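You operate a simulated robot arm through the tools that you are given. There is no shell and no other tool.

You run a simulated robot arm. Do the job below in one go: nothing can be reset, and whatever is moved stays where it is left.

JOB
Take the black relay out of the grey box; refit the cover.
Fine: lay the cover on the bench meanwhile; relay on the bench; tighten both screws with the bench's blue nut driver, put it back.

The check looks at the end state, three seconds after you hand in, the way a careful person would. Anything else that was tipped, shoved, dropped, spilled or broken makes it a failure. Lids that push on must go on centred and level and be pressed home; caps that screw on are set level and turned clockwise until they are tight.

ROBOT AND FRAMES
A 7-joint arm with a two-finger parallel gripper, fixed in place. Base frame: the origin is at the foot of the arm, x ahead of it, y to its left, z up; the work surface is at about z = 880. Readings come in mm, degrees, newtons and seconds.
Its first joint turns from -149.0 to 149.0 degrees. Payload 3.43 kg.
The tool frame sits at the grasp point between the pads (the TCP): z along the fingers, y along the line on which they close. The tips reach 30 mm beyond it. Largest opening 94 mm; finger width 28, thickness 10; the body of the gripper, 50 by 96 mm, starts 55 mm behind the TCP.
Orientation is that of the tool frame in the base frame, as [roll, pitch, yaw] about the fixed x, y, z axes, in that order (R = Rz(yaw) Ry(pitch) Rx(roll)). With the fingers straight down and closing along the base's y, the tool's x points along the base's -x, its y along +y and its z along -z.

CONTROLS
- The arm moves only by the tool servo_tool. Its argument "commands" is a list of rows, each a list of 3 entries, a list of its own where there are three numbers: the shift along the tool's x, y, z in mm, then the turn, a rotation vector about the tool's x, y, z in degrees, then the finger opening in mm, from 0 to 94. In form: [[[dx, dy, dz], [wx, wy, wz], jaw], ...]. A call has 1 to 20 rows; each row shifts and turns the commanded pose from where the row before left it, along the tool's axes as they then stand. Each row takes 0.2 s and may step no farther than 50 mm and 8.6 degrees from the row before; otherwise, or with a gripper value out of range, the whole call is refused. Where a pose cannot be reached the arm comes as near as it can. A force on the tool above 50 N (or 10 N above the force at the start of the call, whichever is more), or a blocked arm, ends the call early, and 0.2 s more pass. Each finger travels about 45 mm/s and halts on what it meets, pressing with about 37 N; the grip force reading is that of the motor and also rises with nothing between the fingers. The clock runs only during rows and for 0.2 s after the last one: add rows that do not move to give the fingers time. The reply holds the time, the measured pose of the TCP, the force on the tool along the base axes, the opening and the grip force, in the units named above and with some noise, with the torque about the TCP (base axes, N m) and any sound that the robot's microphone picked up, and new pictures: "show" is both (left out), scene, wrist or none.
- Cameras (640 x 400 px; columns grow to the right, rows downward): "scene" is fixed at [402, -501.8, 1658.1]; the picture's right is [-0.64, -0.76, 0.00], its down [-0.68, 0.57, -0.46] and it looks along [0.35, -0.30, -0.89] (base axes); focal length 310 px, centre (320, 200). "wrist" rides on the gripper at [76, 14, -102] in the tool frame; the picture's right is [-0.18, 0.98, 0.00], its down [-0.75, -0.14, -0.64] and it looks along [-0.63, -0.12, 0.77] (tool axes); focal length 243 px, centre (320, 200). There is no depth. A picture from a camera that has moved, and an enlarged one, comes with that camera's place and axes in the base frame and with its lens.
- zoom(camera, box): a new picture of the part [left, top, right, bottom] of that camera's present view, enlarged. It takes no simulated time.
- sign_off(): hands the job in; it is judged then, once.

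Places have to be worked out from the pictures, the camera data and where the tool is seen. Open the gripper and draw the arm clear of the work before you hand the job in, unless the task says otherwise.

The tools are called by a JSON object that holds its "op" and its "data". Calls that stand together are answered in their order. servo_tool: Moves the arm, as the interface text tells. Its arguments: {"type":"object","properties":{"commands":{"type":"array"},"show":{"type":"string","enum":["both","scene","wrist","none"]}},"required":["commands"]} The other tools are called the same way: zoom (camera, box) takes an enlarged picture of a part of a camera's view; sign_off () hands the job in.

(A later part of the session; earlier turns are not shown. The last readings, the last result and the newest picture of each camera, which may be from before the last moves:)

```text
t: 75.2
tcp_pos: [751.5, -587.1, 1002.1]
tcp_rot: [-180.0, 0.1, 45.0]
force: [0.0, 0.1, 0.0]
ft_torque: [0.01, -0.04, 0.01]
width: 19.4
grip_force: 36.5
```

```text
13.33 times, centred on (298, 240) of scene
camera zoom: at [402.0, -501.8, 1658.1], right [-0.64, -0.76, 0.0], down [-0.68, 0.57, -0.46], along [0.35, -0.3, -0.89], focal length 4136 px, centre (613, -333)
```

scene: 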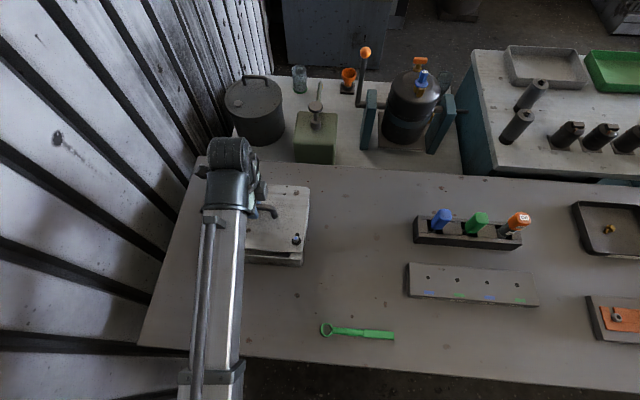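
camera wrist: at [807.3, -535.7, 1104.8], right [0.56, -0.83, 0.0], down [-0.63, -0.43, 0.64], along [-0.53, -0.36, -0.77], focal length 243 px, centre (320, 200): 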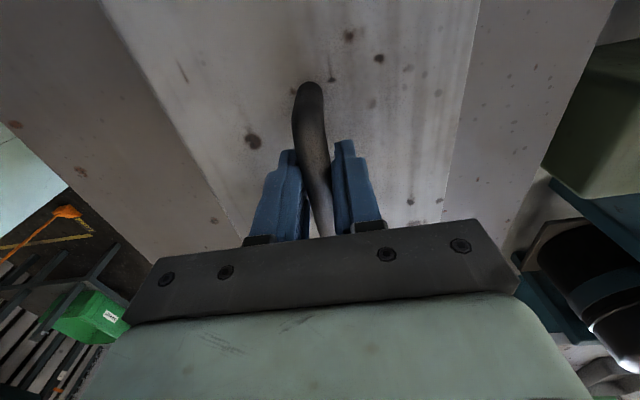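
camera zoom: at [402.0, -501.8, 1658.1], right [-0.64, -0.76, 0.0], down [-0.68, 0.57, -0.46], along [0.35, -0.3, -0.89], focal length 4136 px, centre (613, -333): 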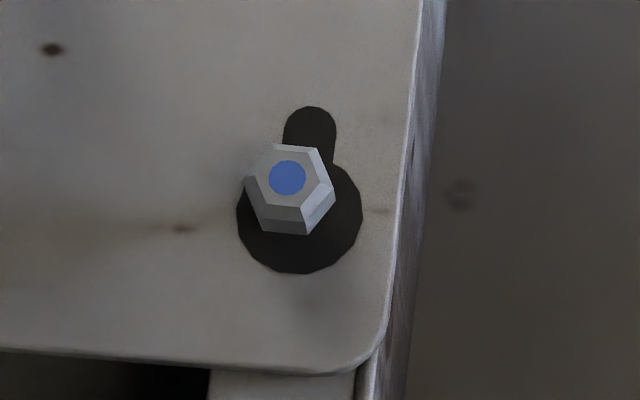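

The head is inside the big hole but about 2.4 mm short of centred. I slide 2.3 mm more plus 1 mm in x, and check again.

{"op": "servo_tool", "data": {"commands": [[[0.5, 1.2, 0], [0, 0, 0], 5], [[0.5, 1.1, 0], [0, 0, 0], 5], [[0, 0, 0], [0, 0, 0], 5], [[0, 0, 0], [0, 0, 0], 5]], "show": "scene"}}

{"op": "zoom", "data": {"camera": "scene", "box": [280, 225, 316, 255]}}

```text
t: 76.2
tcp_pos: [753.0, -587.0, 1002.6]
tcp_rot: [180.0, 0.1, 44.9]
force: [1.4, -1.5, -1.0]
ft_torque: [0.02, 0.02, 0.03]
width: 19.4
grip_force: 36.6
```

scene: 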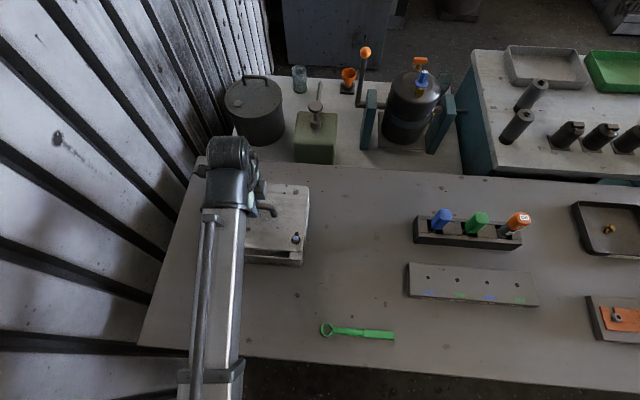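

```text
13.33 times, centred on (298, 240) of scene
camera zoom: at [402.0, -501.8, 1658.1], right [-0.64, -0.76, 0.0], down [-0.68, 0.57, -0.46], along [0.35, -0.3, -0.89], focal length 4136 px, centre (613, -333)
```

zoom: 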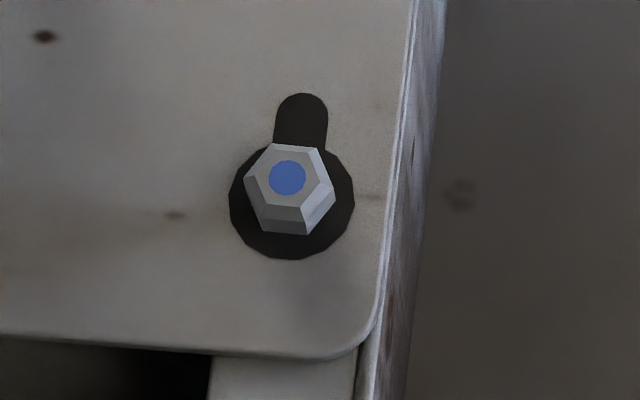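

The hole is now centred on the screw. I lift the cover slowly straight up.

{"op": "servo_tool", "data": {"commands": [[[0, 0, -2], [0, 0, 0], 5], [[0, 0, -3], [0, 0, 0], 5], [[0, 0, -4], [0, 0, 0], 5], [[0, 0, -4], [0, 0, 0], 5], [[0, 0, 0], [0, 0, 0], 5]], "show": "both"}}

{"op": "zoom", "data": {"camera": "scene", "box": [190, 170, 320, 275]}}

```text
t: 77.4
tcp_pos: [754.2, -587.1, 1016.5]
tcp_rot: [-179.8, 0.1, 45.1]
force: [-0.4, 0.6, -1.9]
ft_torque: [-0.03, -0.04, -0.03]
width: 19.3
grip_force: 36.8
camera wrist: at [817.6, -544.3, 1117.6], right [0.56, -0.83, 0.0], down [-0.63, -0.43, 0.64], along [-0.53, -0.36, -0.77], focal length 243 px, centre (320, 200)
```

scene: 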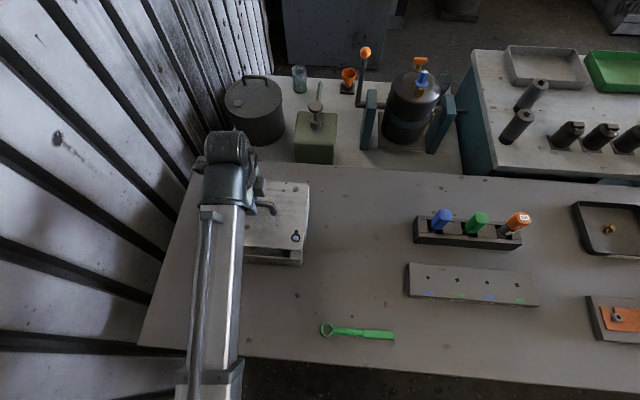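
wrist: 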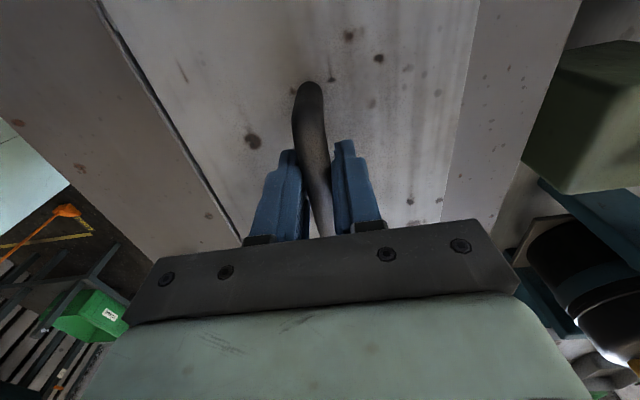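

```text
3.81 times, centred on (255, 222) of scene
camera zoom: at [402.0, -501.8, 1658.1], right [-0.64, -0.76, 0.0], down [-0.68, 0.57, -0.46], along [0.35, -0.3, -0.89], focal length 1182 px, centre (568, 114)
```

zoom: 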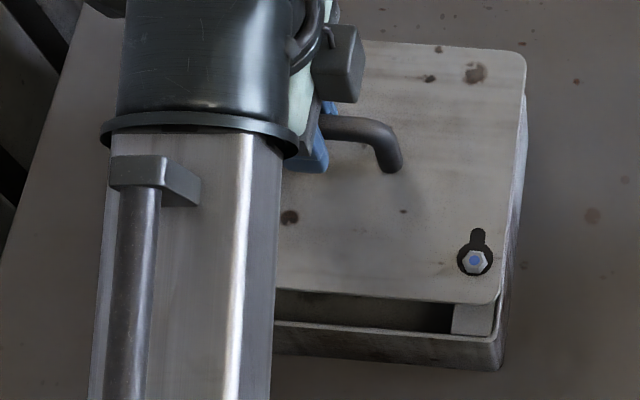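

The cover lifts freely and stays level, with the screw passing through the hole. I lift it another 55 mm to clear everything.

{"op": "servo_tool", "data": {"commands": [[[0, 0, -5], [0, 0, 0], 5], [[0, 0, -8], [0, 0, 0], 5], [[0, 0, -10], [0, 0, 0], 5], [[0, 0, -10], [0, 0, 0], 5], [[0, 0, -12], [0, 0, 0], 5], [[0, 0, -15], [0, 0, 0], 5], [[0, 0, -15], [0, 0, 0], 5], [[0, 0, -15], [0, 0, 0], 5], [[0, 0, 0], [0, 0, 0], 5]], "show": "both"}}

{"op": "zoom", "data": {"camera": "scene", "box": [190, 160, 330, 275]}}

```text
t: 79.4
tcp_pos: [753.9, -586.8, 1105.3]
tcp_rot: [-179.9, 0.1, 45.1]
force: [-0.1, -0.9, -2.2]
ft_torque: [0.02, -0.02, 0.04]
width: 19.7
grip_force: 37.0
camera wrist: at [817.2, -543.8, 1208.0], right [0.56, -0.83, 0.0], down [-0.63, -0.43, 0.64], along [-0.53, -0.36, -0.77], focal length 243 px, centre (320, 200)
```

scene: 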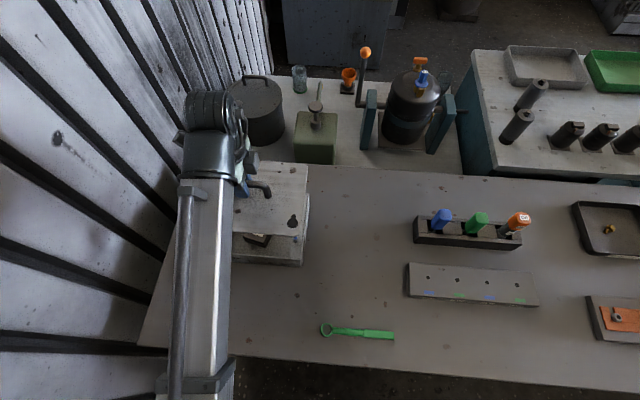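
wrist: 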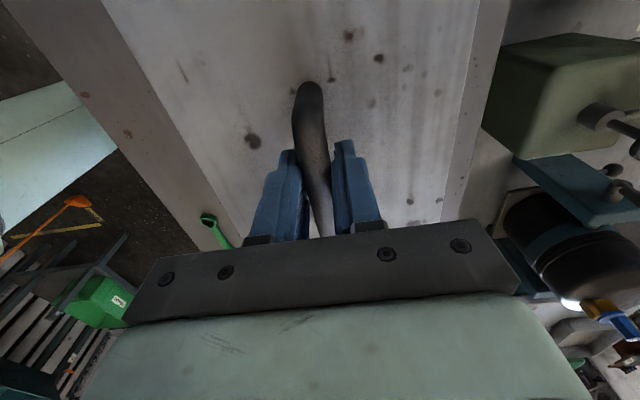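

```text
3.48 times, centred on (260, 218) of scene
camera zoom: at [402.0, -501.8, 1658.1], right [-0.64, -0.76, 0.0], down [-0.68, 0.57, -0.46], along [0.35, -0.3, -0.89], focal length 1079 px, centre (529, 139)
```

zoom: 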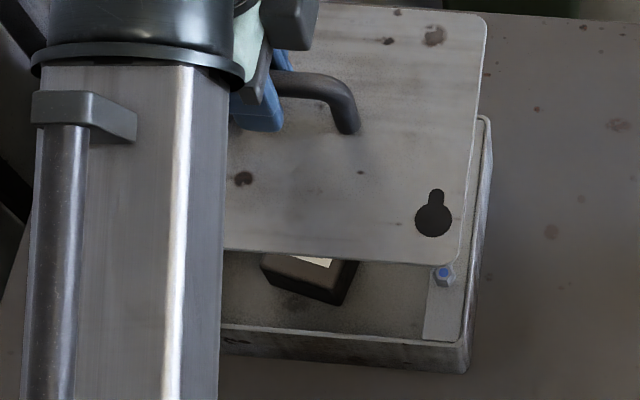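

The cover hangs level, and the dark relay is visible in the box. I carry the cover to the free area between the box and the rack (centre about (519,-711)) before turning it 90° to fit.

{"op": "servo_tool", "data": {"commands": [[[-15, -5, 0], [0, 0, 0], 5], [[-25, -8, 0], [0, 0, 0], 5], [[-30, -9, 0], [0, 0, 0], 5], [[-30, -9, 0], [0, 0, 0], 5], [[-30, -9, 0], [0, 0, 0], 5], [[-30, -9, 0], [0, 0, 0], 5], [[-30, -9, 0], [0, 0, 0], 5], [[-30, -9, 0], [0, 0, 0], 5], [[-20, -6, 0], [0, 0, 0], 5], [[-14, -5, 0], [0, 0, 0], 5], [[0, 0, 0], [0, 0, 0], 5]], "show": "scene"}}

{"op": "servo_tool", "data": {"commands": [[[0, 0, 0], [0, 0, -4], 5], [[0, 0, 0], [0, 0, -7], 5], [[0, 0, 0], [0, 0, -7], 5], [[0, 0, 0], [0, 0, -7], 5], [[0, 0, 0], [0, 0, -7], 5], [[0, 0, 0], [0, 0, -7], 5], [[0, 0, 0], [0, 0, -7], 5], [[0, 0, 0], [0, 0, -7], 5], [[0, 0, 0], [0, 0, -7], 5], [[0, 0, 0], [0, 0, -7], 5], [[0, 0, 0], [0, 0, -7], 5], [[0, 0, 0], [0, 0, -7], 5], [[0, 0, 0], [0, 0, -5], 5], [[0, 0, 0], [0, 0, -4], 5], [[0, 0, 0], [0, 0, 0], 5]], "show": "both"}}

```text
t: 81.8
tcp_pos: [516.8, -710.6, 1108.4]
tcp_rot: [-179.8, 0.1, 45.0]
force: [0.4, 0.5, -1.7]
ft_torque: [0.04, -0.03, 0.0]
width: 19.2
grip_force: 37.2
```

scene: 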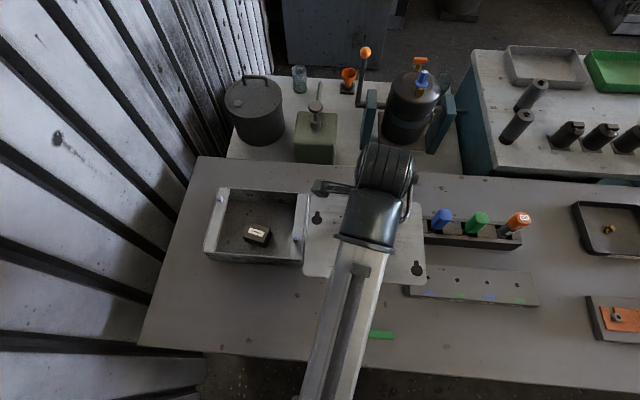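

```text
t: 85.0
tcp_pos: [519.7, -712.0, 1107.2]
tcp_rot: [-180.0, -0.1, 135.0]
force: [0.1, 0.3, -3.0]
ft_torque: [0.03, -0.01, -0.01]
width: 19.1
grip_force: 37.4
camera wrist: at [475.5, -648.6, 1209.2], right [0.82, 0.57, 0.0], down [0.43, -0.63, 0.64], along [0.36, -0.53, -0.77], focal length 243 px, centre (320, 200)
```

scene: 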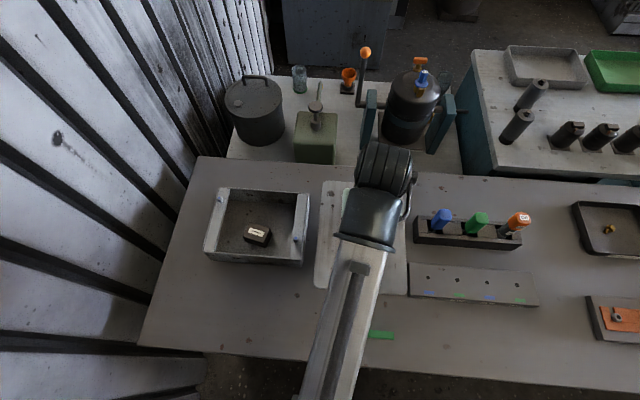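
wrist: 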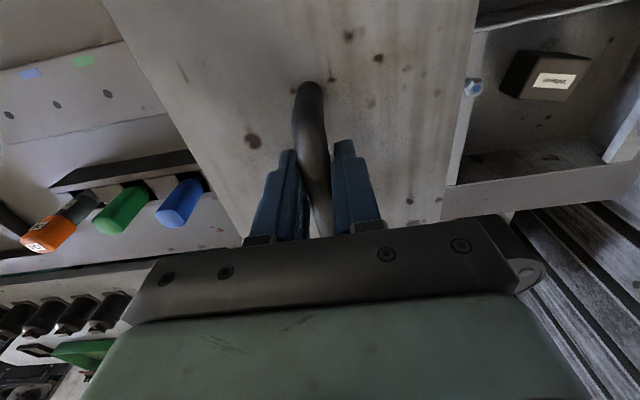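

The cover is turned to yaw 135° and its footprint is clear of the box, block, rack and green wrench. I lower it toward the bench.

{"op": "servo_tool", "data": {"commands": [[[0, 0, 15], [0, 0, 0], 5], [[0, 0, 20], [0, 0, 0], 5], [[0, 0, 20], [0, 0, 0], 5], [[0, 0, 20], [0, 0, 0], 5], [[0, 0, 20], [0, 0, 0], 5], [[0, 0, 20], [0, 0, 0], 5], [[0, 0, 20], [0, 0, 0], 5], [[0, 0, 15], [0, 0, 0], 5], [[0, 0, 8], [0, 0, 0], 5], [[0, 0, 0], [0, 0, 0], 5]], "show": "both"}}

```text
t: 87.2
tcp_pos: [519.0, -711.6, 948.4]
tcp_rot: [-179.9, 0.0, 135.0]
force: [-1.0, -0.3, -2.2]
ft_torque: [0.01, -0.03, -0.03]
width: 19.1
grip_force: 37.0
camera wrist: at [475.4, -647.7, 1050.3], right [0.83, 0.56, 0.0], down [0.43, -0.63, 0.64], along [0.36, -0.53, -0.77], focal length 243 px, centre (320, 200)
```

scene: 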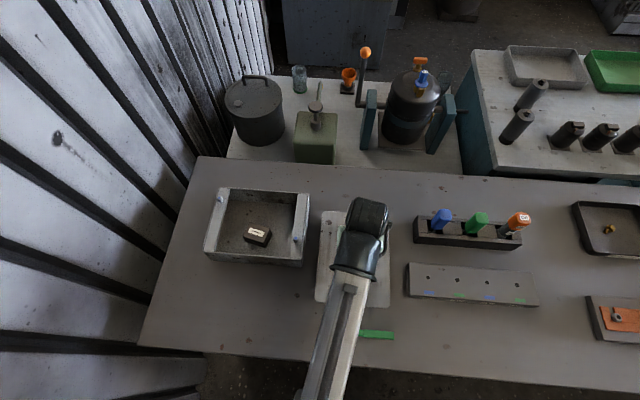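
wrist: 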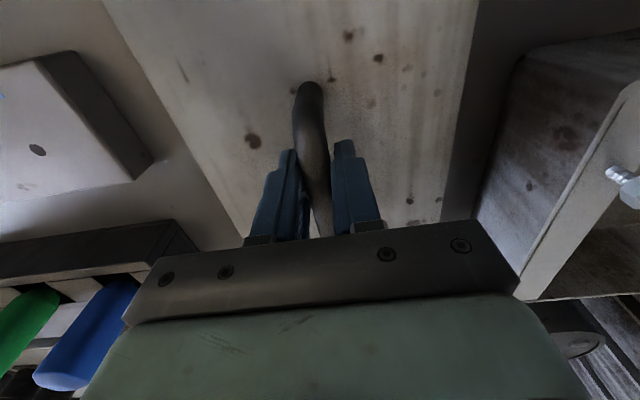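

Good clearances all round. I lower in small steps until the cover touches the bench.

{"op": "servo_tool", "data": {"commands": [[[0, 0, 4], [0, 0, 0], 5], [[0, 0, 3], [0, 0, 0], 5], [[0, 0, 3], [0, 0, 0], 5], [[0, 0, 2], [0, 0, 0], 5], [[0, 0, 0], [0, 0, 0], 5]], "show": "none"}}

{"op": "servo_tool", "data": {"commands": [[[0, 0, 2], [0, 0, 0], 5], [[0, 0, 2], [0, 0, 0], 5], [[0, 0, 0], [0, 0, 0], 5]], "show": "none"}}

```text
t: 88.4
tcp_pos: [518.7, -711.1, 937.6]
tcp_rot: [-179.9, 0.0, 135.0]
force: [0.3, -0.2, 20.9]
ft_torque: [-0.34, -0.34, 0.03]
width: 18.9
grip_force: 37.4
```

```text
t: 88.9
tcp_pos: [517.9, -711.2, 937.8]
tcp_rot: [-179.8, 0.2, 135.0]
force: [-2.3, 2.4, 13.9]
ft_torque: [0.28, 0.19, -0.01]
width: 19.0
grip_force: 36.9
stopped in row 2: the force on the tool passed its limit at 54 N (the readings are from after the stop); the commanded pose is now the measured one
```

The cover rests on the bench (contact at TCP z≈938). I relax the pressure, open the fingers and rise clear.

{"op": "servo_tool", "data": {"commands": [[[0, 0, -0.7], [0, 0, 0], 5], [[0, 0, 0], [0, 0, 0], 30], [[0, 0, 0], [0, 0, 0], 50], [[0, 0, 0], [0, 0, 0], 70], [[0, 0, 0], [0, 0, 0], 70], [[0, 0, 0], [0, 0, 0], 70], [[0, 0, -15], [0, 0, 0], 70], [[0, 0, -30], [0, 0, 0], 70], [[0, 0, -40], [0, 0, 0], 70], [[0, 0, -40], [0, 0, 0], 70], [[0, 0, -40], [0, 0, 0], 70], [[0, 0, 0], [0, 0, 0], 70]], "show": "both"}}

```text
t: 91.5
tcp_pos: [518.8, -710.4, 1102.6]
tcp_rot: [-179.9, 0.0, 135.0]
force: [0.1, 0.4, -0.2]
ft_torque: [0.02, -0.04, -0.01]
width: 69.8
grip_force: 0.1
camera wrist: at [474.1, -646.4, 1204.7], right [0.83, 0.56, 0.0], down [0.43, -0.63, 0.64], along [0.36, -0.53, -0.76], focal length 243 px, centre (320, 200)
```

scene: 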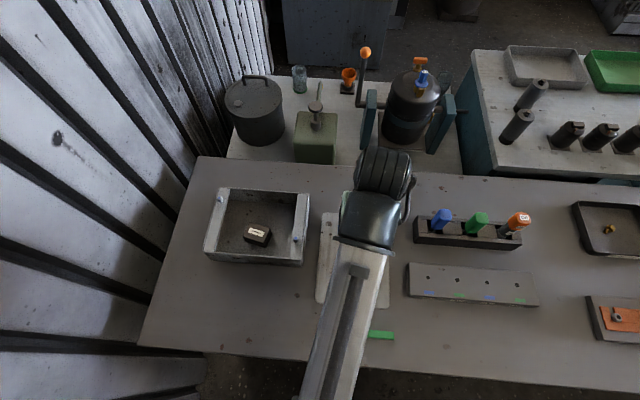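
wrist: 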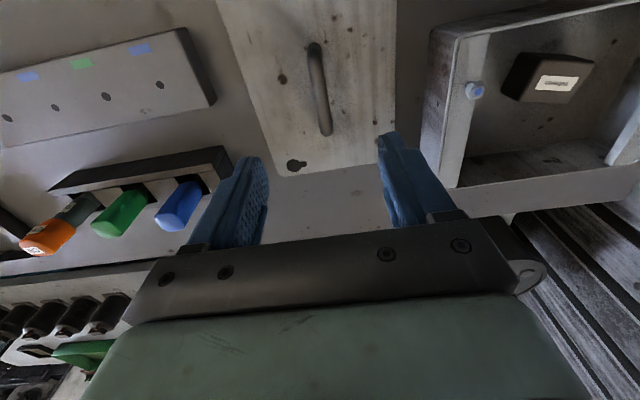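

The cover lies flat on the bench. Now I look into the open box at the relay.

{"op": "zoom", "data": {"camera": "scene", "box": [195, 175, 320, 275]}}

{"op": "zoom", "data": {"camera": "scene", "box": [235, 215, 285, 255]}}

{"op": "zoom", "data": {"camera": "wrist", "box": [410, 0, 640, 190]}}

```text
4.00 times, centred on (258, 225) of scene
camera zoom: at [402.0, -501.8, 1658.1], right [-0.64, -0.76, 0.0], down [-0.68, 0.57, -0.46], along [0.35, -0.3, -0.89], focal length 1241 px, centre (570, 100)
```

zoom: 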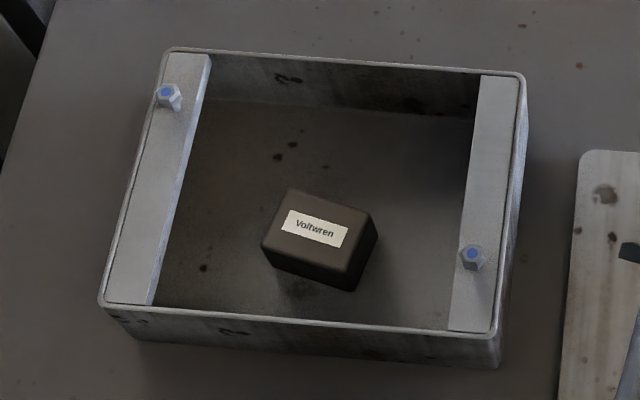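

```text
10.00 times, centred on (260, 235) of scene
camera zoom: at [402.0, -501.8, 1658.1], right [-0.64, -0.76, 0.0], down [-0.68, 0.57, -0.46], along [0.35, -0.3, -0.89], focal length 3102 px, centre (920, -150)
```

zoom: 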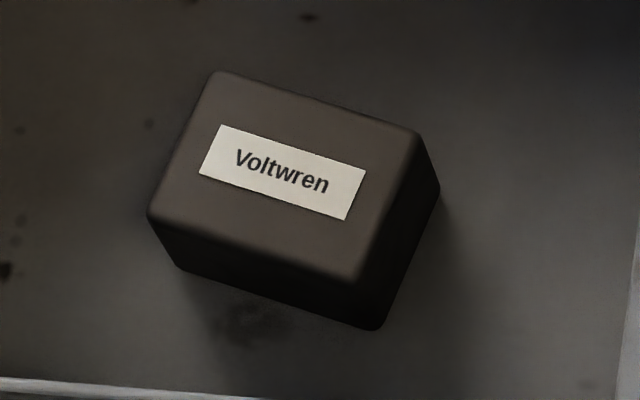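

```text
2.11 times, centred on (525, 95) of wrist
camera zoom: at [474.1, -646.4, 1204.7], right [0.83, 0.56, 0.0], down [0.43, -0.63, 0.64], along [0.36, -0.53, -0.76], focal length 511 px, centre (-112, 421)
```

zoom: 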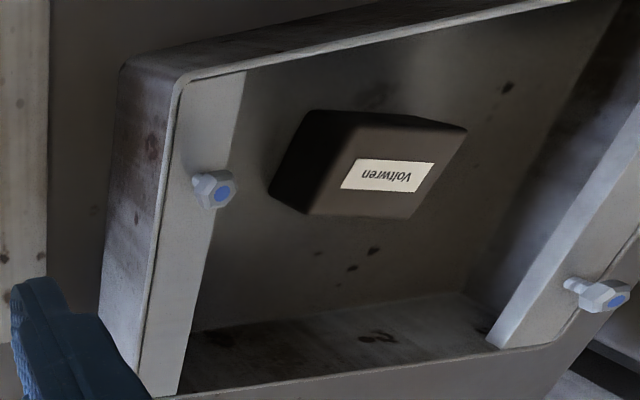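

The relay is the "Voltwren" block, about 58×42×37 mm, centred near (727,-565) with its long axis at 32° and its top at z≈922. I move above it and turn to yaw 212° so the fingers close across its short side.

{"op": "servo_tool", "data": {"commands": [[[-5.6, 31.3, 0], [0, 0, 0], 80], [[-5.6, 31.3, 0], [0, 0, 0], 80], [[-5.6, 31.3, 0], [0, 0, 0], 80], [[-5.6, 31.3, 0], [0, 0, 0], 80], [[-5.6, 31.3, 0], [0, 0, 0], 80], [[-5.6, 31.3, 0], [0, 0, 0], 80], [[-5.6, 31.3, 0], [0, 0, 0], 80], [[-5.6, 31.3, 0], [0, 0, 0], 80], [[0, 0, 0], [0, 0, -7.73], 80], [[0, 0, 0], [0, 0, -7.73], 80], [[0, 0, 0], [0, 0, -7.73], 80], [[0, 0, 0], [0, 0, -7.73], 80], [[0, 0, 0], [0, 0, -7.73], 80], [[0, 0, 0], [0, 0, -7.73], 80], [[0, 0, 0], [0, 0, -7.73], 80], [[0, 0, 0], [0, 0, -7.73], 80], [[0, 0, 0], [0, 0, -7.73], 80], [[0, 0, 0], [0, 0, -7.73], 80], [[0, 0, 0], [0, 0, 0], 80], [[0, 0, 0], [0, 0, 0], 80]], "show": "both"}}

{"op": "zoom", "data": {"camera": "wrist", "box": [220, 20, 420, 160]}}

```text
t: 95.7
tcp_pos: [728.0, -566.5, 1101.7]
tcp_rot: [-179.9, -0.1, -147.8]
force: [-0.3, 0.3, -1.0]
ft_torque: [0.02, 0.02, 0.0]
width: 80.1
grip_force: 0.0
camera wrist: at [655.3, -595.8, 1203.5], right [-0.37, 0.93, 0.0], down [0.71, 0.29, 0.64], along [0.6, 0.23, -0.77], focal length 243 px, centre (320, 200)
```

scene: 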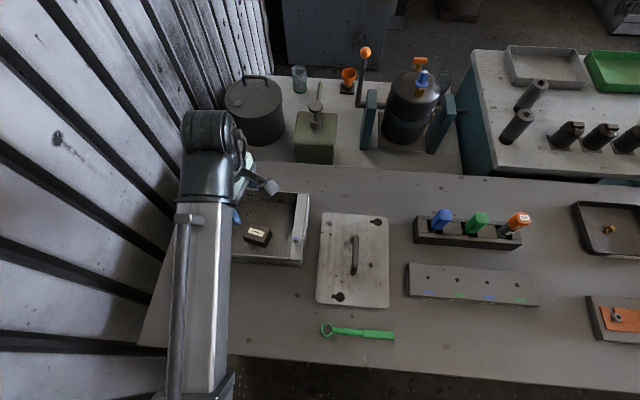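
wrist: 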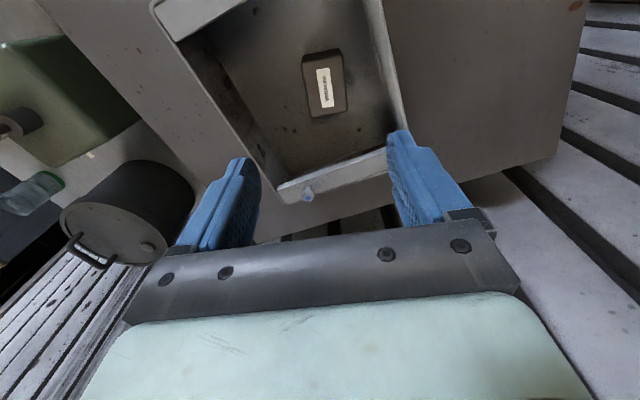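

```text
2.86 times, centred on (320, 90) of wrist
camera zoom: at [655.3, -595.8, 1203.5], right [-0.37, 0.93, 0.0], down [0.71, 0.29, 0.64], along [0.6, 0.23, -0.77], focal length 693 px, centre (320, 514)
```

zoom: 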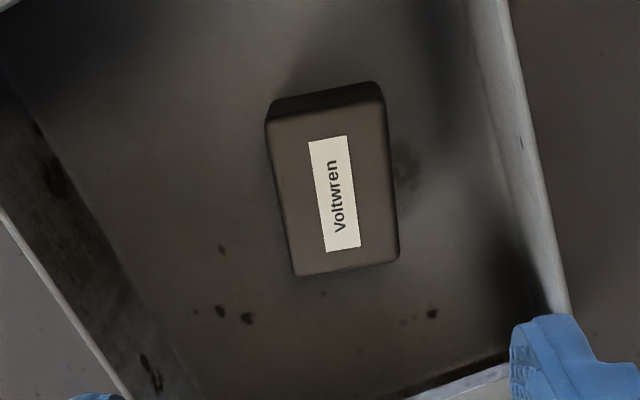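

The wrist view puts the relay 6.5 mm toward tool +y and 1.7° rotated. I correct both and descend to z≈1000 for another check.

{"op": "servo_tool", "data": {"commands": [[[0, 6.5, 0], [0, 0, 0], 80], [[0, 0, 0], [0, 0, 1.7], 80], [[0, 0, 30], [0, 0, 0], 80], [[0, 0, 30], [0, 0, 0], 80], [[0, 0, 30], [0, 0, 0], 80], [[0, 0, 10], [0, 0, 0], 80], [[0, 0, 0], [0, 0, 0], 80], [[0, 0, 0], [0, 0, 0], 80]], "show": "wrist"}}

{"op": "zoom", "data": {"camera": "wrist", "box": [200, 40, 440, 210]}}

```text
t: 97.5
tcp_pos: [724.7, -561.3, 1001.2]
tcp_rot: [-179.7, -0.1, -149.4]
force: [0.3, 0.1, 0.8]
ft_torque: [0.03, -0.03, 0.04]
width: 80.0
grip_force: 0.2
camera wrist: at [651.8, -588.4, 1103.6], right [-0.34, 0.94, 0.0], down [0.72, 0.26, 0.64], along [0.6, 0.22, -0.77], focal length 243 px, centre (320, 200)
```

wrist: 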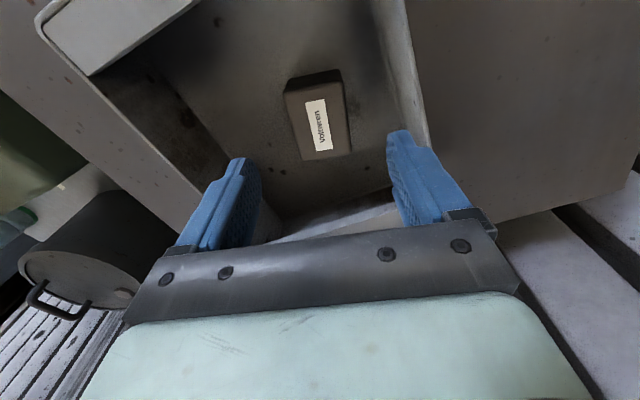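

```text
2.35 times, centred on (320, 125) of wrist
camera zoom: at [651.8, -588.4, 1103.6], right [-0.34, 0.94, 0.0], down [0.72, 0.26, 0.64], along [0.6, 0.22, -0.77], focal length 571 px, centre (320, 376)
```

zoom: 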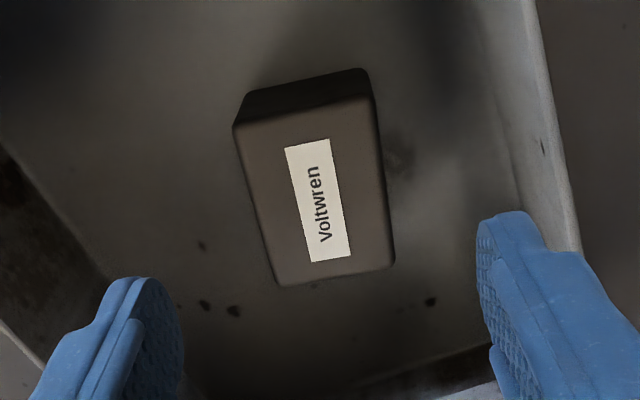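

Aligned within 0.3 mm and 0.2°. I narrow the opening to 66 mm for wall clearance and descend to the relay (tips a few mm above the box floor).

{"op": "servo_tool", "data": {"commands": [[[0, 0, 0], [0, 0, 0], 66], [[0, 0, 20], [0, 0, 0], 66], [[0, 0, 20], [0, 0, 0], 66], [[0, 0, 20], [0, 0, 0], 66], [[0, 0, 12], [0, 0, 0], 66], [[0, 0, 6], [0, 0, 0], 66], [[0, 0, 0], [0, 0, 0], 66], [[0, 0, 0], [0, 0, 0], 66]], "show": "wrist"}}

```text
t: 99.3
tcp_pos: [725.1, -563.6, 922.7]
tcp_rot: [-179.9, 0.0, -149.4]
force: [-0.9, -0.1, 0.1]
ft_torque: [0.01, 0.04, 0.02]
width: 65.8
grip_force: 0.1
camera wrist: at [652.0, -589.1, 1025.0], right [-0.34, 0.94, 0.0], down [0.72, 0.26, 0.64], along [0.6, 0.22, -0.77], focal length 243 px, centre (320, 200)
```

wrist: 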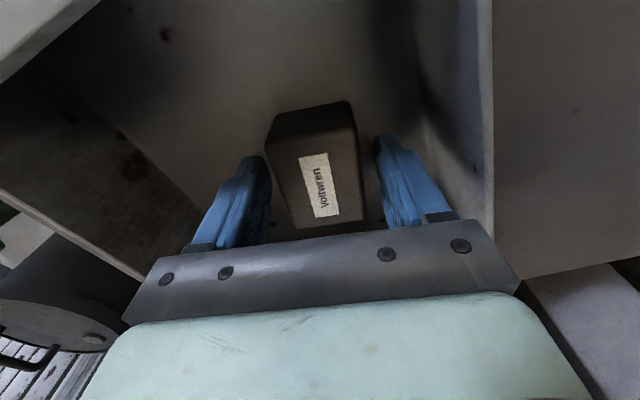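

The relay is centred between the fingers. I close on it.

{"op": "servo_tool", "data": {"commands": [[[0, 0, 1.5], [0, 0, 0], 50], [[0, 0, 0], [0, 0, 0], 35], [[0, 0, 0], [0, 0, 0], 25], [[0, 0, 0], [0, 0, 0], 25], [[0, 0, 0], [0, 0, 0], 25], [[0, 0, 0], [0, 0, 0], 25]], "show": "wrist"}}

```text
t: 100.7
tcp_pos: [724.8, -562.2, 921.9]
tcp_rot: [-179.7, -0.1, -149.4]
force: [0.0, -1.0, 4.5]
ft_torque: [-0.02, 0.0, 0.05]
width: 48.7
grip_force: 37.2
camera wrist: at [651.9, -588.6, 1024.3], right [-0.34, 0.94, 0.0], down [0.72, 0.26, 0.64], along [0.6, 0.22, -0.77], focal length 243 px, centre (320, 200)
```

wrist: 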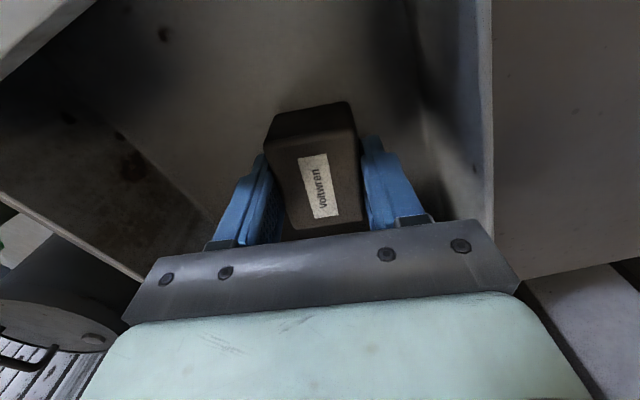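

Gripped (48.7 mm, 37 N). I lift the relay straight up out of the box.

{"op": "servo_tool", "data": {"commands": [[[0, 0, -3], [0, 0, 0], 25], [[0, 0, -8], [0, 0, 0], 25], [[0, 0, -15], [0, 0, 0], 25], [[0, 0, -25], [0, 0, 0], 25], [[0, 0, -30], [0, 0, 0], 25], [[0, 0, -30], [0, 0, 0], 25], [[0, 0, -30], [0, 0, 0], 25], [[0, 0, 0], [0, 0, 0], 25]], "show": "both"}}

```text
t: 102.5
tcp_pos: [724.3, -560.9, 1062.8]
tcp_rot: [-179.9, -0.1, -149.4]
force: [1.8, 0.5, -0.6]
ft_torque: [-0.04, -0.01, 0.02]
width: 48.5
grip_force: 37.2
camera wrist: at [650.5, -587.8, 1165.5], right [-0.34, 0.94, 0.0], down [0.72, 0.26, 0.64], along [0.6, 0.22, -0.77], focal length 243 px, centre (320, 200)
```

scene: 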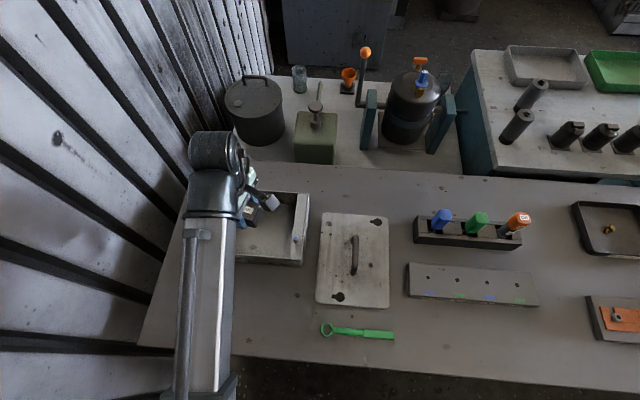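
wrist: 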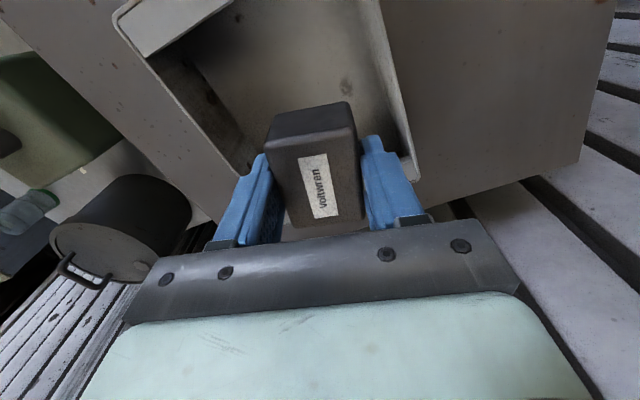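

The relay is out. I carry it over the box's front wall to the clear bench area in front of the box (about (594,-452)).

{"op": "servo_tool", "data": {"commands": [[[5, 15, 0], [0, 0, 0], 25], [[9, 26, 0], [0, 0, 0], 25], [[10, 28, 0], [0, 0, 0], 25], [[10, 28, 0], [0, 0, 0], 25], [[10, 28, 0], [0, 0, 0], 25], [[8, 22, 0], [0, 0, 0], 25], [[5, 12.6, 0], [0, 0, 0], 25], [[0, 0, 20], [0, 0, 0], 25], [[0, 0, 30], [0, 0, 0], 25], [[0, 0, 30], [0, 0, 0], 25], [[0, 0, 30], [0, 0, 0], 25], [[0, 0, 15], [0, 0, 0], 25], [[0, 0, 0], [0, 0, 0], 25]], "show": "both"}}

```text
t: 105.3
tcp_pos: [593.7, -452.5, 938.4]
tcp_rot: [-179.8, -0.2, -149.4]
force: [0.6, 1.3, -1.5]
ft_torque: [-0.01, 0.02, 0.03]
width: 48.5
grip_force: 37.5
camera wrist: at [520.1, -480.4, 1040.1], right [-0.34, 0.94, 0.0], down [0.72, 0.26, 0.64], along [0.6, 0.22, -0.77], focal length 243 px, centre (320, 200)
```

scene: 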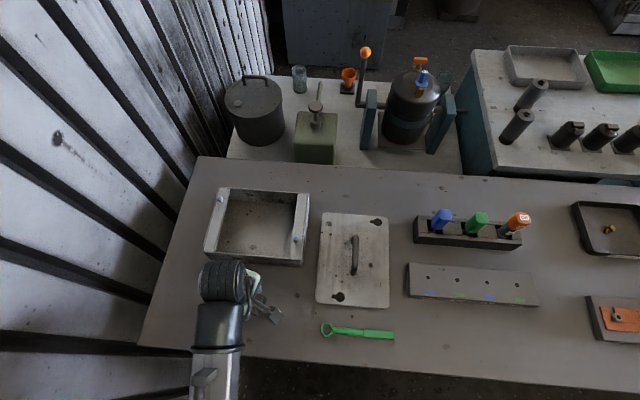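
wrist: 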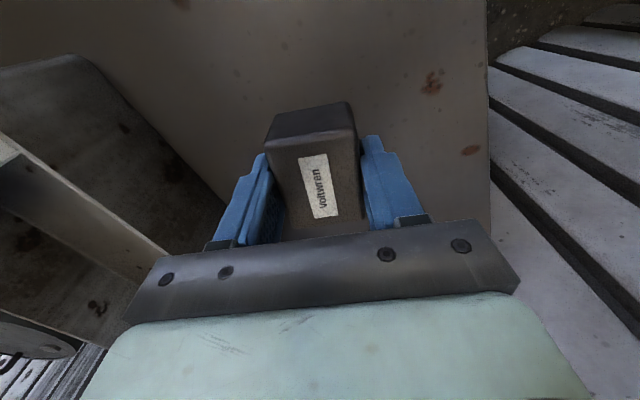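

The relay is over clear bench in front of the box. I lower it in small steps to contact.

{"op": "servo_tool", "data": {"commands": [[[0, 0, 6], [0, 0, 0], 25], [[0, 0, 5], [0, 0, 0], 25], [[0, 0, 4], [0, 0, 0], 25], [[0, 0, 3], [0, 0, 0], 25], [[0, 0, 0], [0, 0, 0], 25]], "show": "none"}}

{"op": "servo_tool", "data": {"commands": [[[0, 0, 2], [0, 0, 0], 25], [[0, 0, 1.5], [0, 0, 0], 25], [[0, 0, 0], [0, 0, 0], 25]], "show": "none"}}

```text
t: 106.5
tcp_pos: [593.5, -454.2, 919.0]
tcp_rot: [-179.7, -0.1, -149.3]
force: [0.5, 0.2, -0.5]
ft_torque: [-0.01, 0.01, -0.02]
width: 48.5
grip_force: 37.1
```

```text
t: 107.3
tcp_pos: [594.2, -453.8, 917.6]
tcp_rot: [-179.7, -0.1, -149.4]
force: [1.2, 0.9, 37.0]
ft_torque: [-0.08, 0.12, 0.03]
width: 48.6
grip_force: 36.8
```

Touchdown at z≈918. I relax, open the fingers, and rise.

{"op": "servo_tool", "data": {"commands": [[[0, 0, -1.5], [0, 0, 0], 25], [[0, 0, 0], [0, 0, 0], 55], [[0, 0, 0], [0, 0, 0], 66], [[0, 0, 0], [0, 0, 0], 76], [[0, 0, 0], [0, 0, 0], 76], [[0, 0, -15], [0, 0, 0], 76], [[0, 0, -30], [0, 0, 0], 76], [[0, 0, -40], [0, 0, 0], 76], [[0, 0, -40], [0, 0, 0], 76], [[0, 0, -40], [0, 0, 0], 76], [[0, 0, 0], [0, 0, 0], 76]], "show": "both"}}

```text
t: 109.7
tcp_pos: [594.3, -451.3, 1082.6]
tcp_rot: [-179.9, -0.1, -149.4]
force: [0.2, 0.7, -0.8]
ft_torque: [-0.01, 0.0, 0.02]
width: 75.9
grip_force: 0.0
camera wrist: at [521.8, -479.2, 1186.0], right [-0.34, 0.94, 0.0], down [0.72, 0.26, 0.64], along [0.6, 0.22, -0.77], focal length 243 px, centre (320, 200)
```

scene: 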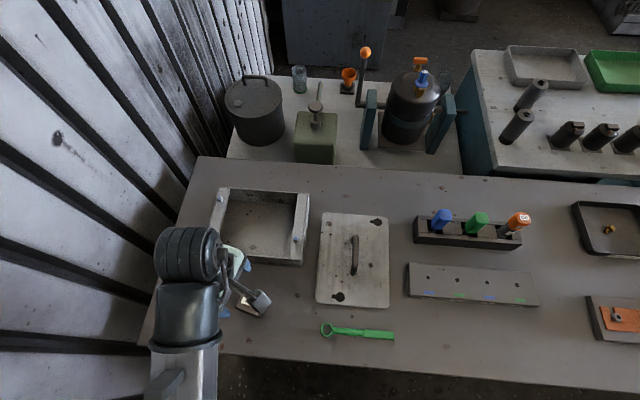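
wrist: 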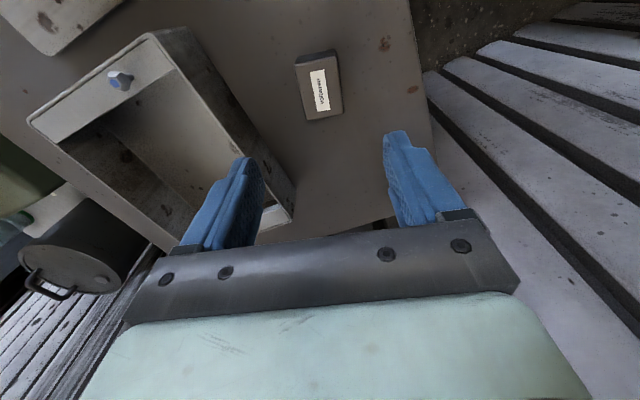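

The relay stands on the bench in front of the box. Next I return to the cover: rotate to yaw 135° and go above its handle.

{"op": "servo_tool", "data": {"commands": [[[0, 0, 0], [0, 0, 7.56], 76], [[0, 0, 0], [0, 0, 7.56], 76], [[0, 0, 0], [0, 0, 7.56], 76], [[0, 0, 0], [0, 0, 7.56], 76], [[0, 0, 0], [0, 0, 7.56], 76], [[0, 0, 0], [0, 0, 7.56], 76], [[0, 0, 0], [0, 0, 7.56], 76], [[0, 0, 0], [0, 0, 7.56], 76], [[0, 0, 0], [0, 0, 7.56], 76], [[0, 0, 0], [0, 0, 7.56], 76], [[-16.3, -29.7, 0], [0, 0, 0], 76], [[-16.3, -29.7, 0], [0, 0, 0], 76], [[-16.3, -29.7, 0], [0, 0, 0], 76], [[-16.3, -29.7, 0], [0, 0, 0], 76], [[-16.3, -29.7, 0], [0, 0, 0], 76], [[-16.3, -29.7, 0], [0, 0, 0], 76], [[-16.3, -29.7, 0], [0, 0, 0], 76], [[-16.3, -29.7, 0], [0, 0, 0], 76], [[0, 0, 0], [0, 0, 0], 76], [[0, 0, 0], [0, 0, 0], 76]], "show": "both"}}

```text
t: 113.9
tcp_pos: [518.2, -713.3, 1083.1]
tcp_rot: [-179.8, 0.2, 135.0]
force: [-0.4, 0.2, 0.0]
ft_torque: [-0.01, 0.0, -0.01]
width: 76.1
grip_force: 0.1
camera wrist: at [474.2, -648.8, 1185.4], right [0.83, 0.56, 0.0], down [0.43, -0.63, 0.64], along [0.36, -0.53, -0.76], focal length 243 px, centre (320, 200)
```

scene: 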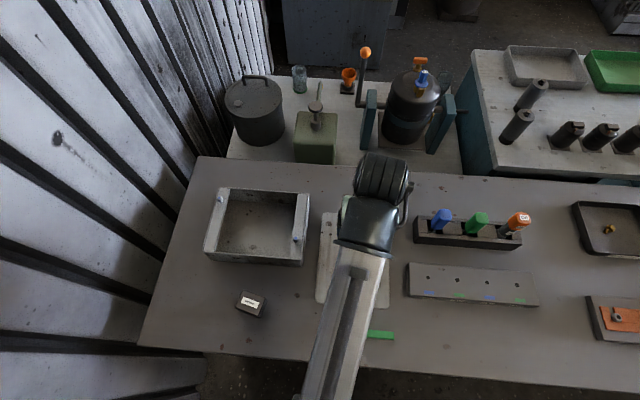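
wrist: 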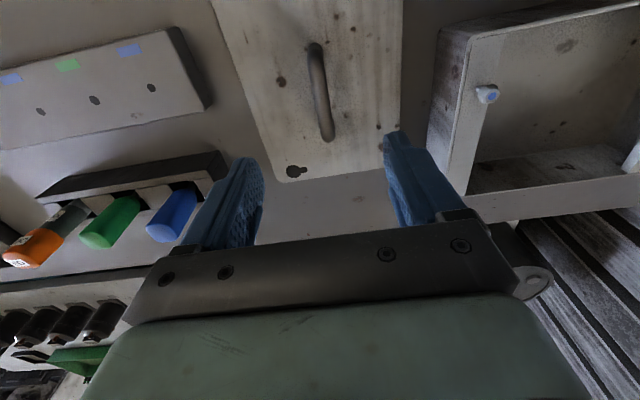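

I correct by about 1 mm and descend to z≈975, then check the bar between the fingers.

{"op": "servo_tool", "data": {"commands": [[[1, 1.2, 20], [0, 0, 0], 76], [[0, 0, 30], [0, 0, 0], 76], [[0, 0, 30], [0, 0, 0], 76], [[0, 0, 28], [0, 0, 0], 76], [[0, 0, 0], [0, 0, 0], 76], [[0, 0, 0], [0, 0, 0], 76]], "show": "wrist"}}

{"op": "zoom", "data": {"camera": "wrist", "box": [220, 40, 420, 190]}}

```text
t: 115.3
tcp_pos: [518.2, -711.7, 974.1]
tcp_rot: [-179.7, 0.3, 135.0]
force: [-0.3, -0.1, 0.3]
ft_torque: [0.01, -0.02, 0.01]
width: 76.0
grip_force: 0.1
camera wrist: at [474.9, -648.4, 1076.2], right [0.83, 0.56, 0.0], down [0.43, -0.63, 0.64], along [0.36, -0.53, -0.76], focal length 243 px, centre (320, 200)
```

wrist: 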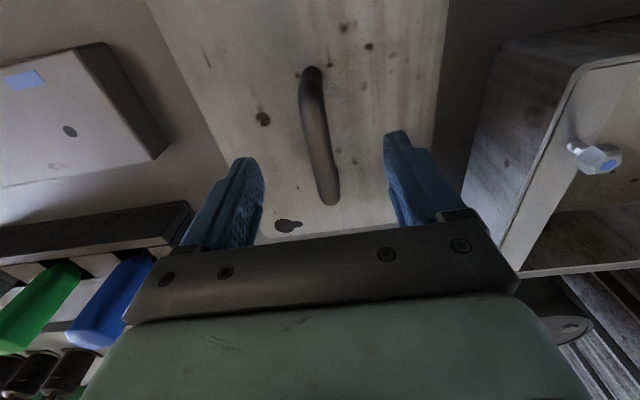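

```text
2.67 times, centred on (320, 115) of wrist
camera zoom: at [474.9, -648.4, 1076.2], right [0.83, 0.56, 0.0], down [0.43, -0.63, 0.64], along [0.36, -0.53, -0.76], focal length 647 px, centre (320, 427)
```

zoom: 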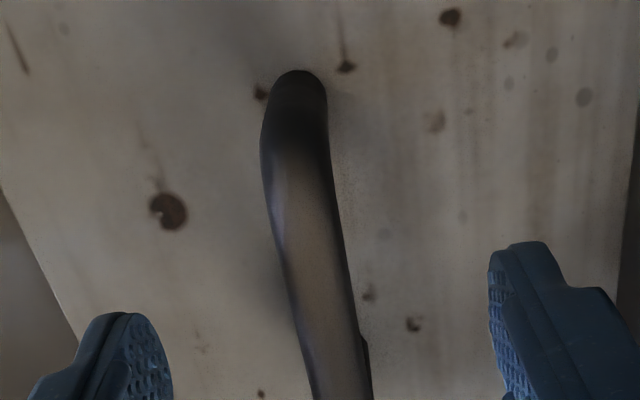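

The bar is centred. I go down to z≈938 and close.

{"op": "servo_tool", "data": {"commands": [[[0, 0, 15], [0, 0, 0], 76], [[0, 0, 12], [0, 0, 0], 76], [[0, 0, 8], [0, 0, 0], 76], [[0, 0, 0], [0, 0, 0], 76], [[0, 0, 0], [0, 0, 0], 40], [[0, 0, 0], [0, 0, 0], 20], [[0, 0, 0], [0, 0, 0], 5], [[0, 0, 0], [0, 0, 0], 5], [[0, 0, 0], [0, 0, 0], 5], [[0, 0, 0], [0, 0, 0], 5]], "show": "wrist"}}

```text
t: 117.5
tcp_pos: [517.0, -711.3, 942.4]
tcp_rot: [-179.8, 0.2, 135.0]
force: [1.3, -0.9, 19.6]
ft_torque: [-0.01, 0.04, 0.0]
width: 15.7
grip_force: 37.1
camera wrist: at [473.7, -647.4, 1043.7], right [0.83, 0.56, 0.0], down [0.43, -0.63, 0.65], along [0.36, -0.53, -0.76], focal length 243 px, centre (320, 200)
```

wrist: 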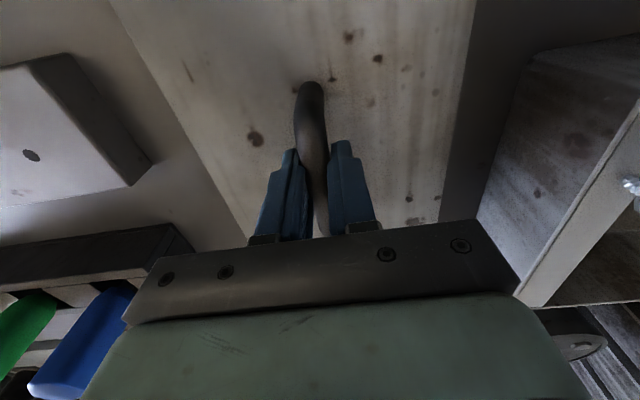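

The grip came out differently from before: the tool sits 4 mm high with 20 N upward and a narrower 15.7 mm width, so the pads seem to ride on the bar's upper side. I reopen and read the height before closing again.

{"op": "servo_tool", "data": {"commands": [[[0, 0, 0], [0, 0, 0], 30], [[0, 0, 0], [0, 0, 0], 60], [[0, 0, 0], [0, 0, 0], 70], [[0, 0, 0], [0, 0, 0], 70], [[0, 0, 0], [0, 0, 0], 70]], "show": "wrist"}}

{"op": "zoom", "data": {"camera": "wrist", "box": [220, 60, 420, 250]}}

```text
t: 118.7
tcp_pos: [518.1, -710.3, 941.3]
tcp_rot: [-179.8, 0.1, 135.0]
force: [-0.1, 0.0, 0.0]
ft_torque: [-0.01, 0.01, 0.03]
width: 70.0
grip_force: 0.0
camera wrist: at [473.8, -647.6, 1042.3], right [0.83, 0.56, 0.0], down [0.43, -0.63, 0.64], along [0.36, -0.53, -0.76], focal length 243 px, centre (320, 200)
```

wrist: 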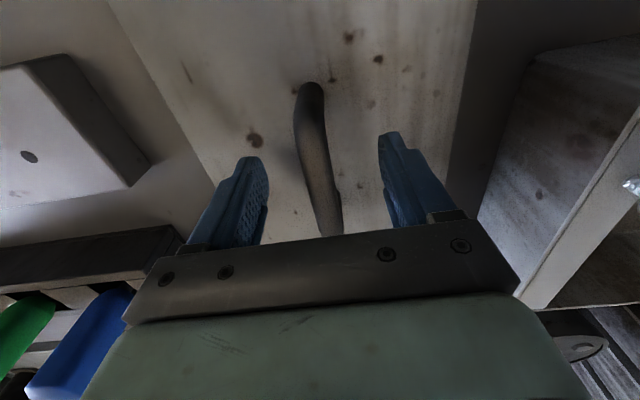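

```text
2.11 times, centred on (320, 155) of wrist
camera zoom: at [473.8, -647.6, 1042.3], right [0.83, 0.56, 0.0], down [0.43, -0.63, 0.64], along [0.36, -0.53, -0.76], focal length 511 px, centre (320, 295)
```

zoom: 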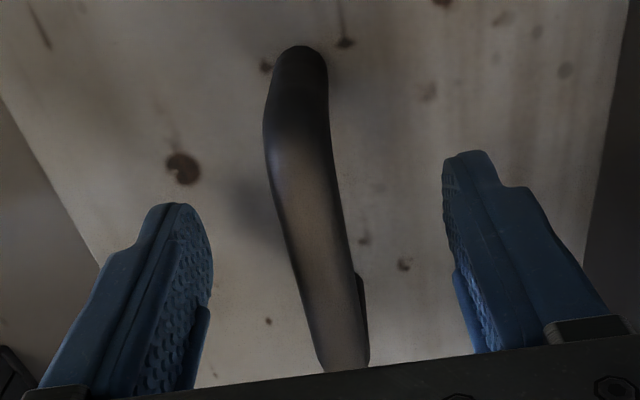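

With the fingers open the tool is at z≈941, about 3 mm higher than the original grip. I lower 3.3 mm to reproduce the first grasp and close again.

{"op": "servo_tool", "data": {"commands": [[[0, 0, 2], [0, 0, 0], 70], [[0, 0, 1.5], [0, 0, 0], 70], [[0, 0, 0], [0, 0, 0], 70], [[0, 0, 0], [0, 0, 0], 70]], "show": "none"}}

{"op": "servo_tool", "data": {"commands": [[[0, 0, 0], [0, 0, 0], 40], [[0, 0, 0], [0, 0, 0], 20], [[0, 0, 0], [0, 0, 0], 5], [[0, 0, 0], [0, 0, 0], 5], [[0, 0, 0], [0, 0, 0], 5], [[0, 0, 0], [0, 0, 0], 5]], "show": "none"}}

```text
t: 119.7
tcp_pos: [519.3, -711.4, 937.0]
tcp_rot: [-179.9, 0.2, 135.1]
force: [0.0, -0.8, 0.4]
ft_torque: [-0.01, -0.03, 0.02]
width: 69.9
grip_force: 0.1
```

```text
t: 121.1
tcp_pos: [517.8, -711.2, 938.4]
tcp_rot: [-179.8, 0.2, 135.0]
force: [0.3, 1.0, -0.7]
ft_torque: [0.03, 0.01, -0.01]
width: 19.6
grip_force: 37.2
```

Same grip as before: 19.6 mm wide with no stray force. I lift the cover straight up and turn it back to yaw 45°.

{"op": "servo_tool", "data": {"commands": [[[0, 0, -4], [0, 0, 0], 5], [[0, 0, -8], [0, 0, 0], 5], [[0, 0, -15], [0, 0, 0], 5], [[0, 0, -20], [0, 0, 0], 5], [[0, 0, -25], [0, 0, 0], 5], [[0, 0, -25], [0, 0, 0], 5], [[0, 0, -25], [0, 0, 0], 5], [[0, 0, -25], [0, 0, 0], 5], [[0, 0, -20], [0, 0, 0], 5], [[0, 0, 0], [0, 0, 0], 5]], "show": "both"}}

{"op": "servo_tool", "data": {"commands": [[[0, 0, 0], [0, 0, 4], 5], [[0, 0, 0], [0, 0, 7], 5], [[0, 0, 0], [0, 0, 7], 5], [[0, 0, 0], [0, 0, 7], 5], [[0, 0, 0], [0, 0, 7], 5], [[0, 0, 0], [0, 0, 7], 5], [[0, 0, 0], [0, 0, 7], 5], [[0, 0, 0], [0, 0, 7], 5], [[0, 0, 0], [0, 0, 7], 5], [[0, 0, 0], [0, 0, 7], 5], [[0, 0, 0], [0, 0, 7], 5], [[0, 0, 0], [0, 0, 7], 5], [[0, 0, 0], [0, 0, 5], 5], [[0, 0, 0], [0, 0, 4], 5], [[0, 0, 0], [0, 0, 0], 5]], "show": "scene"}}

```text
t: 123.3
tcp_pos: [517.6, -710.6, 1105.9]
tcp_rot: [-179.9, 0.1, 135.0]
force: [0.4, 0.3, -2.2]
ft_torque: [-0.01, 0.02, 0.02]
width: 19.5
grip_force: 37.0
camera wrist: at [474.6, -646.5, 1207.0], right [0.83, 0.56, 0.0], down [0.43, -0.63, 0.64], along [0.36, -0.53, -0.76], focal length 243 px, centre (320, 200)
```

scene: 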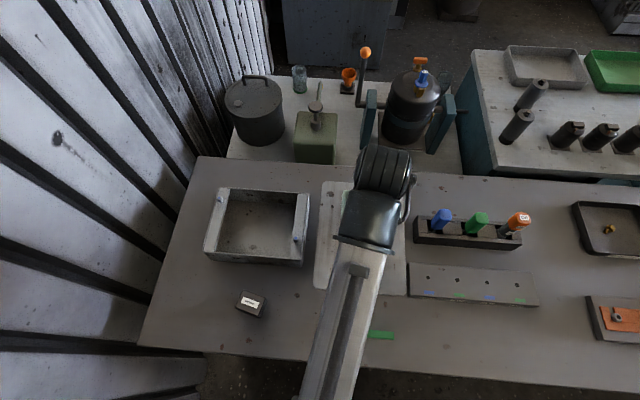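
wrist: 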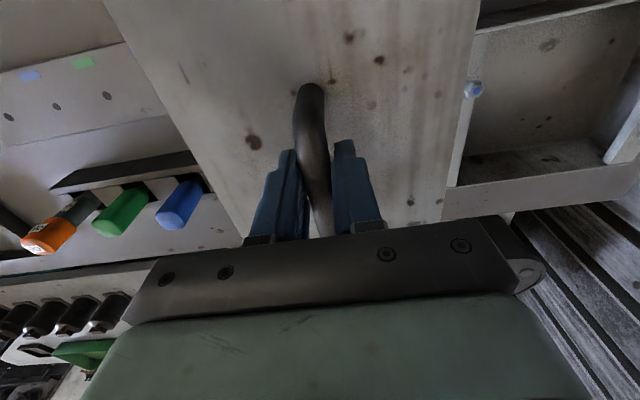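

```text
t: 126.5
tcp_pos: [518.8, -710.0, 1103.2]
tcp_rot: [179.9, 0.2, 44.9]
force: [-0.2, 0.5, -2.2]
ft_torque: [-0.03, 0.0, -0.02]
width: 19.5
grip_force: 36.7
```

scene: 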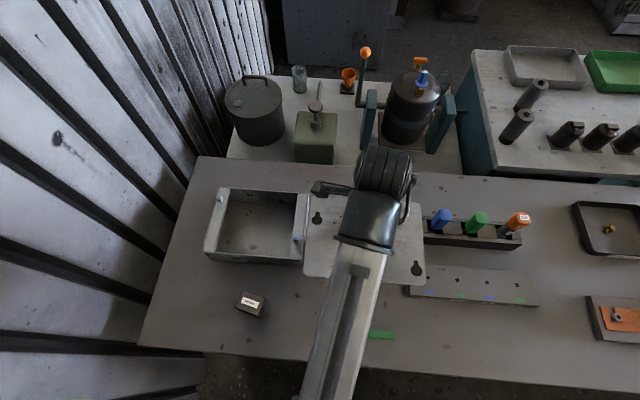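

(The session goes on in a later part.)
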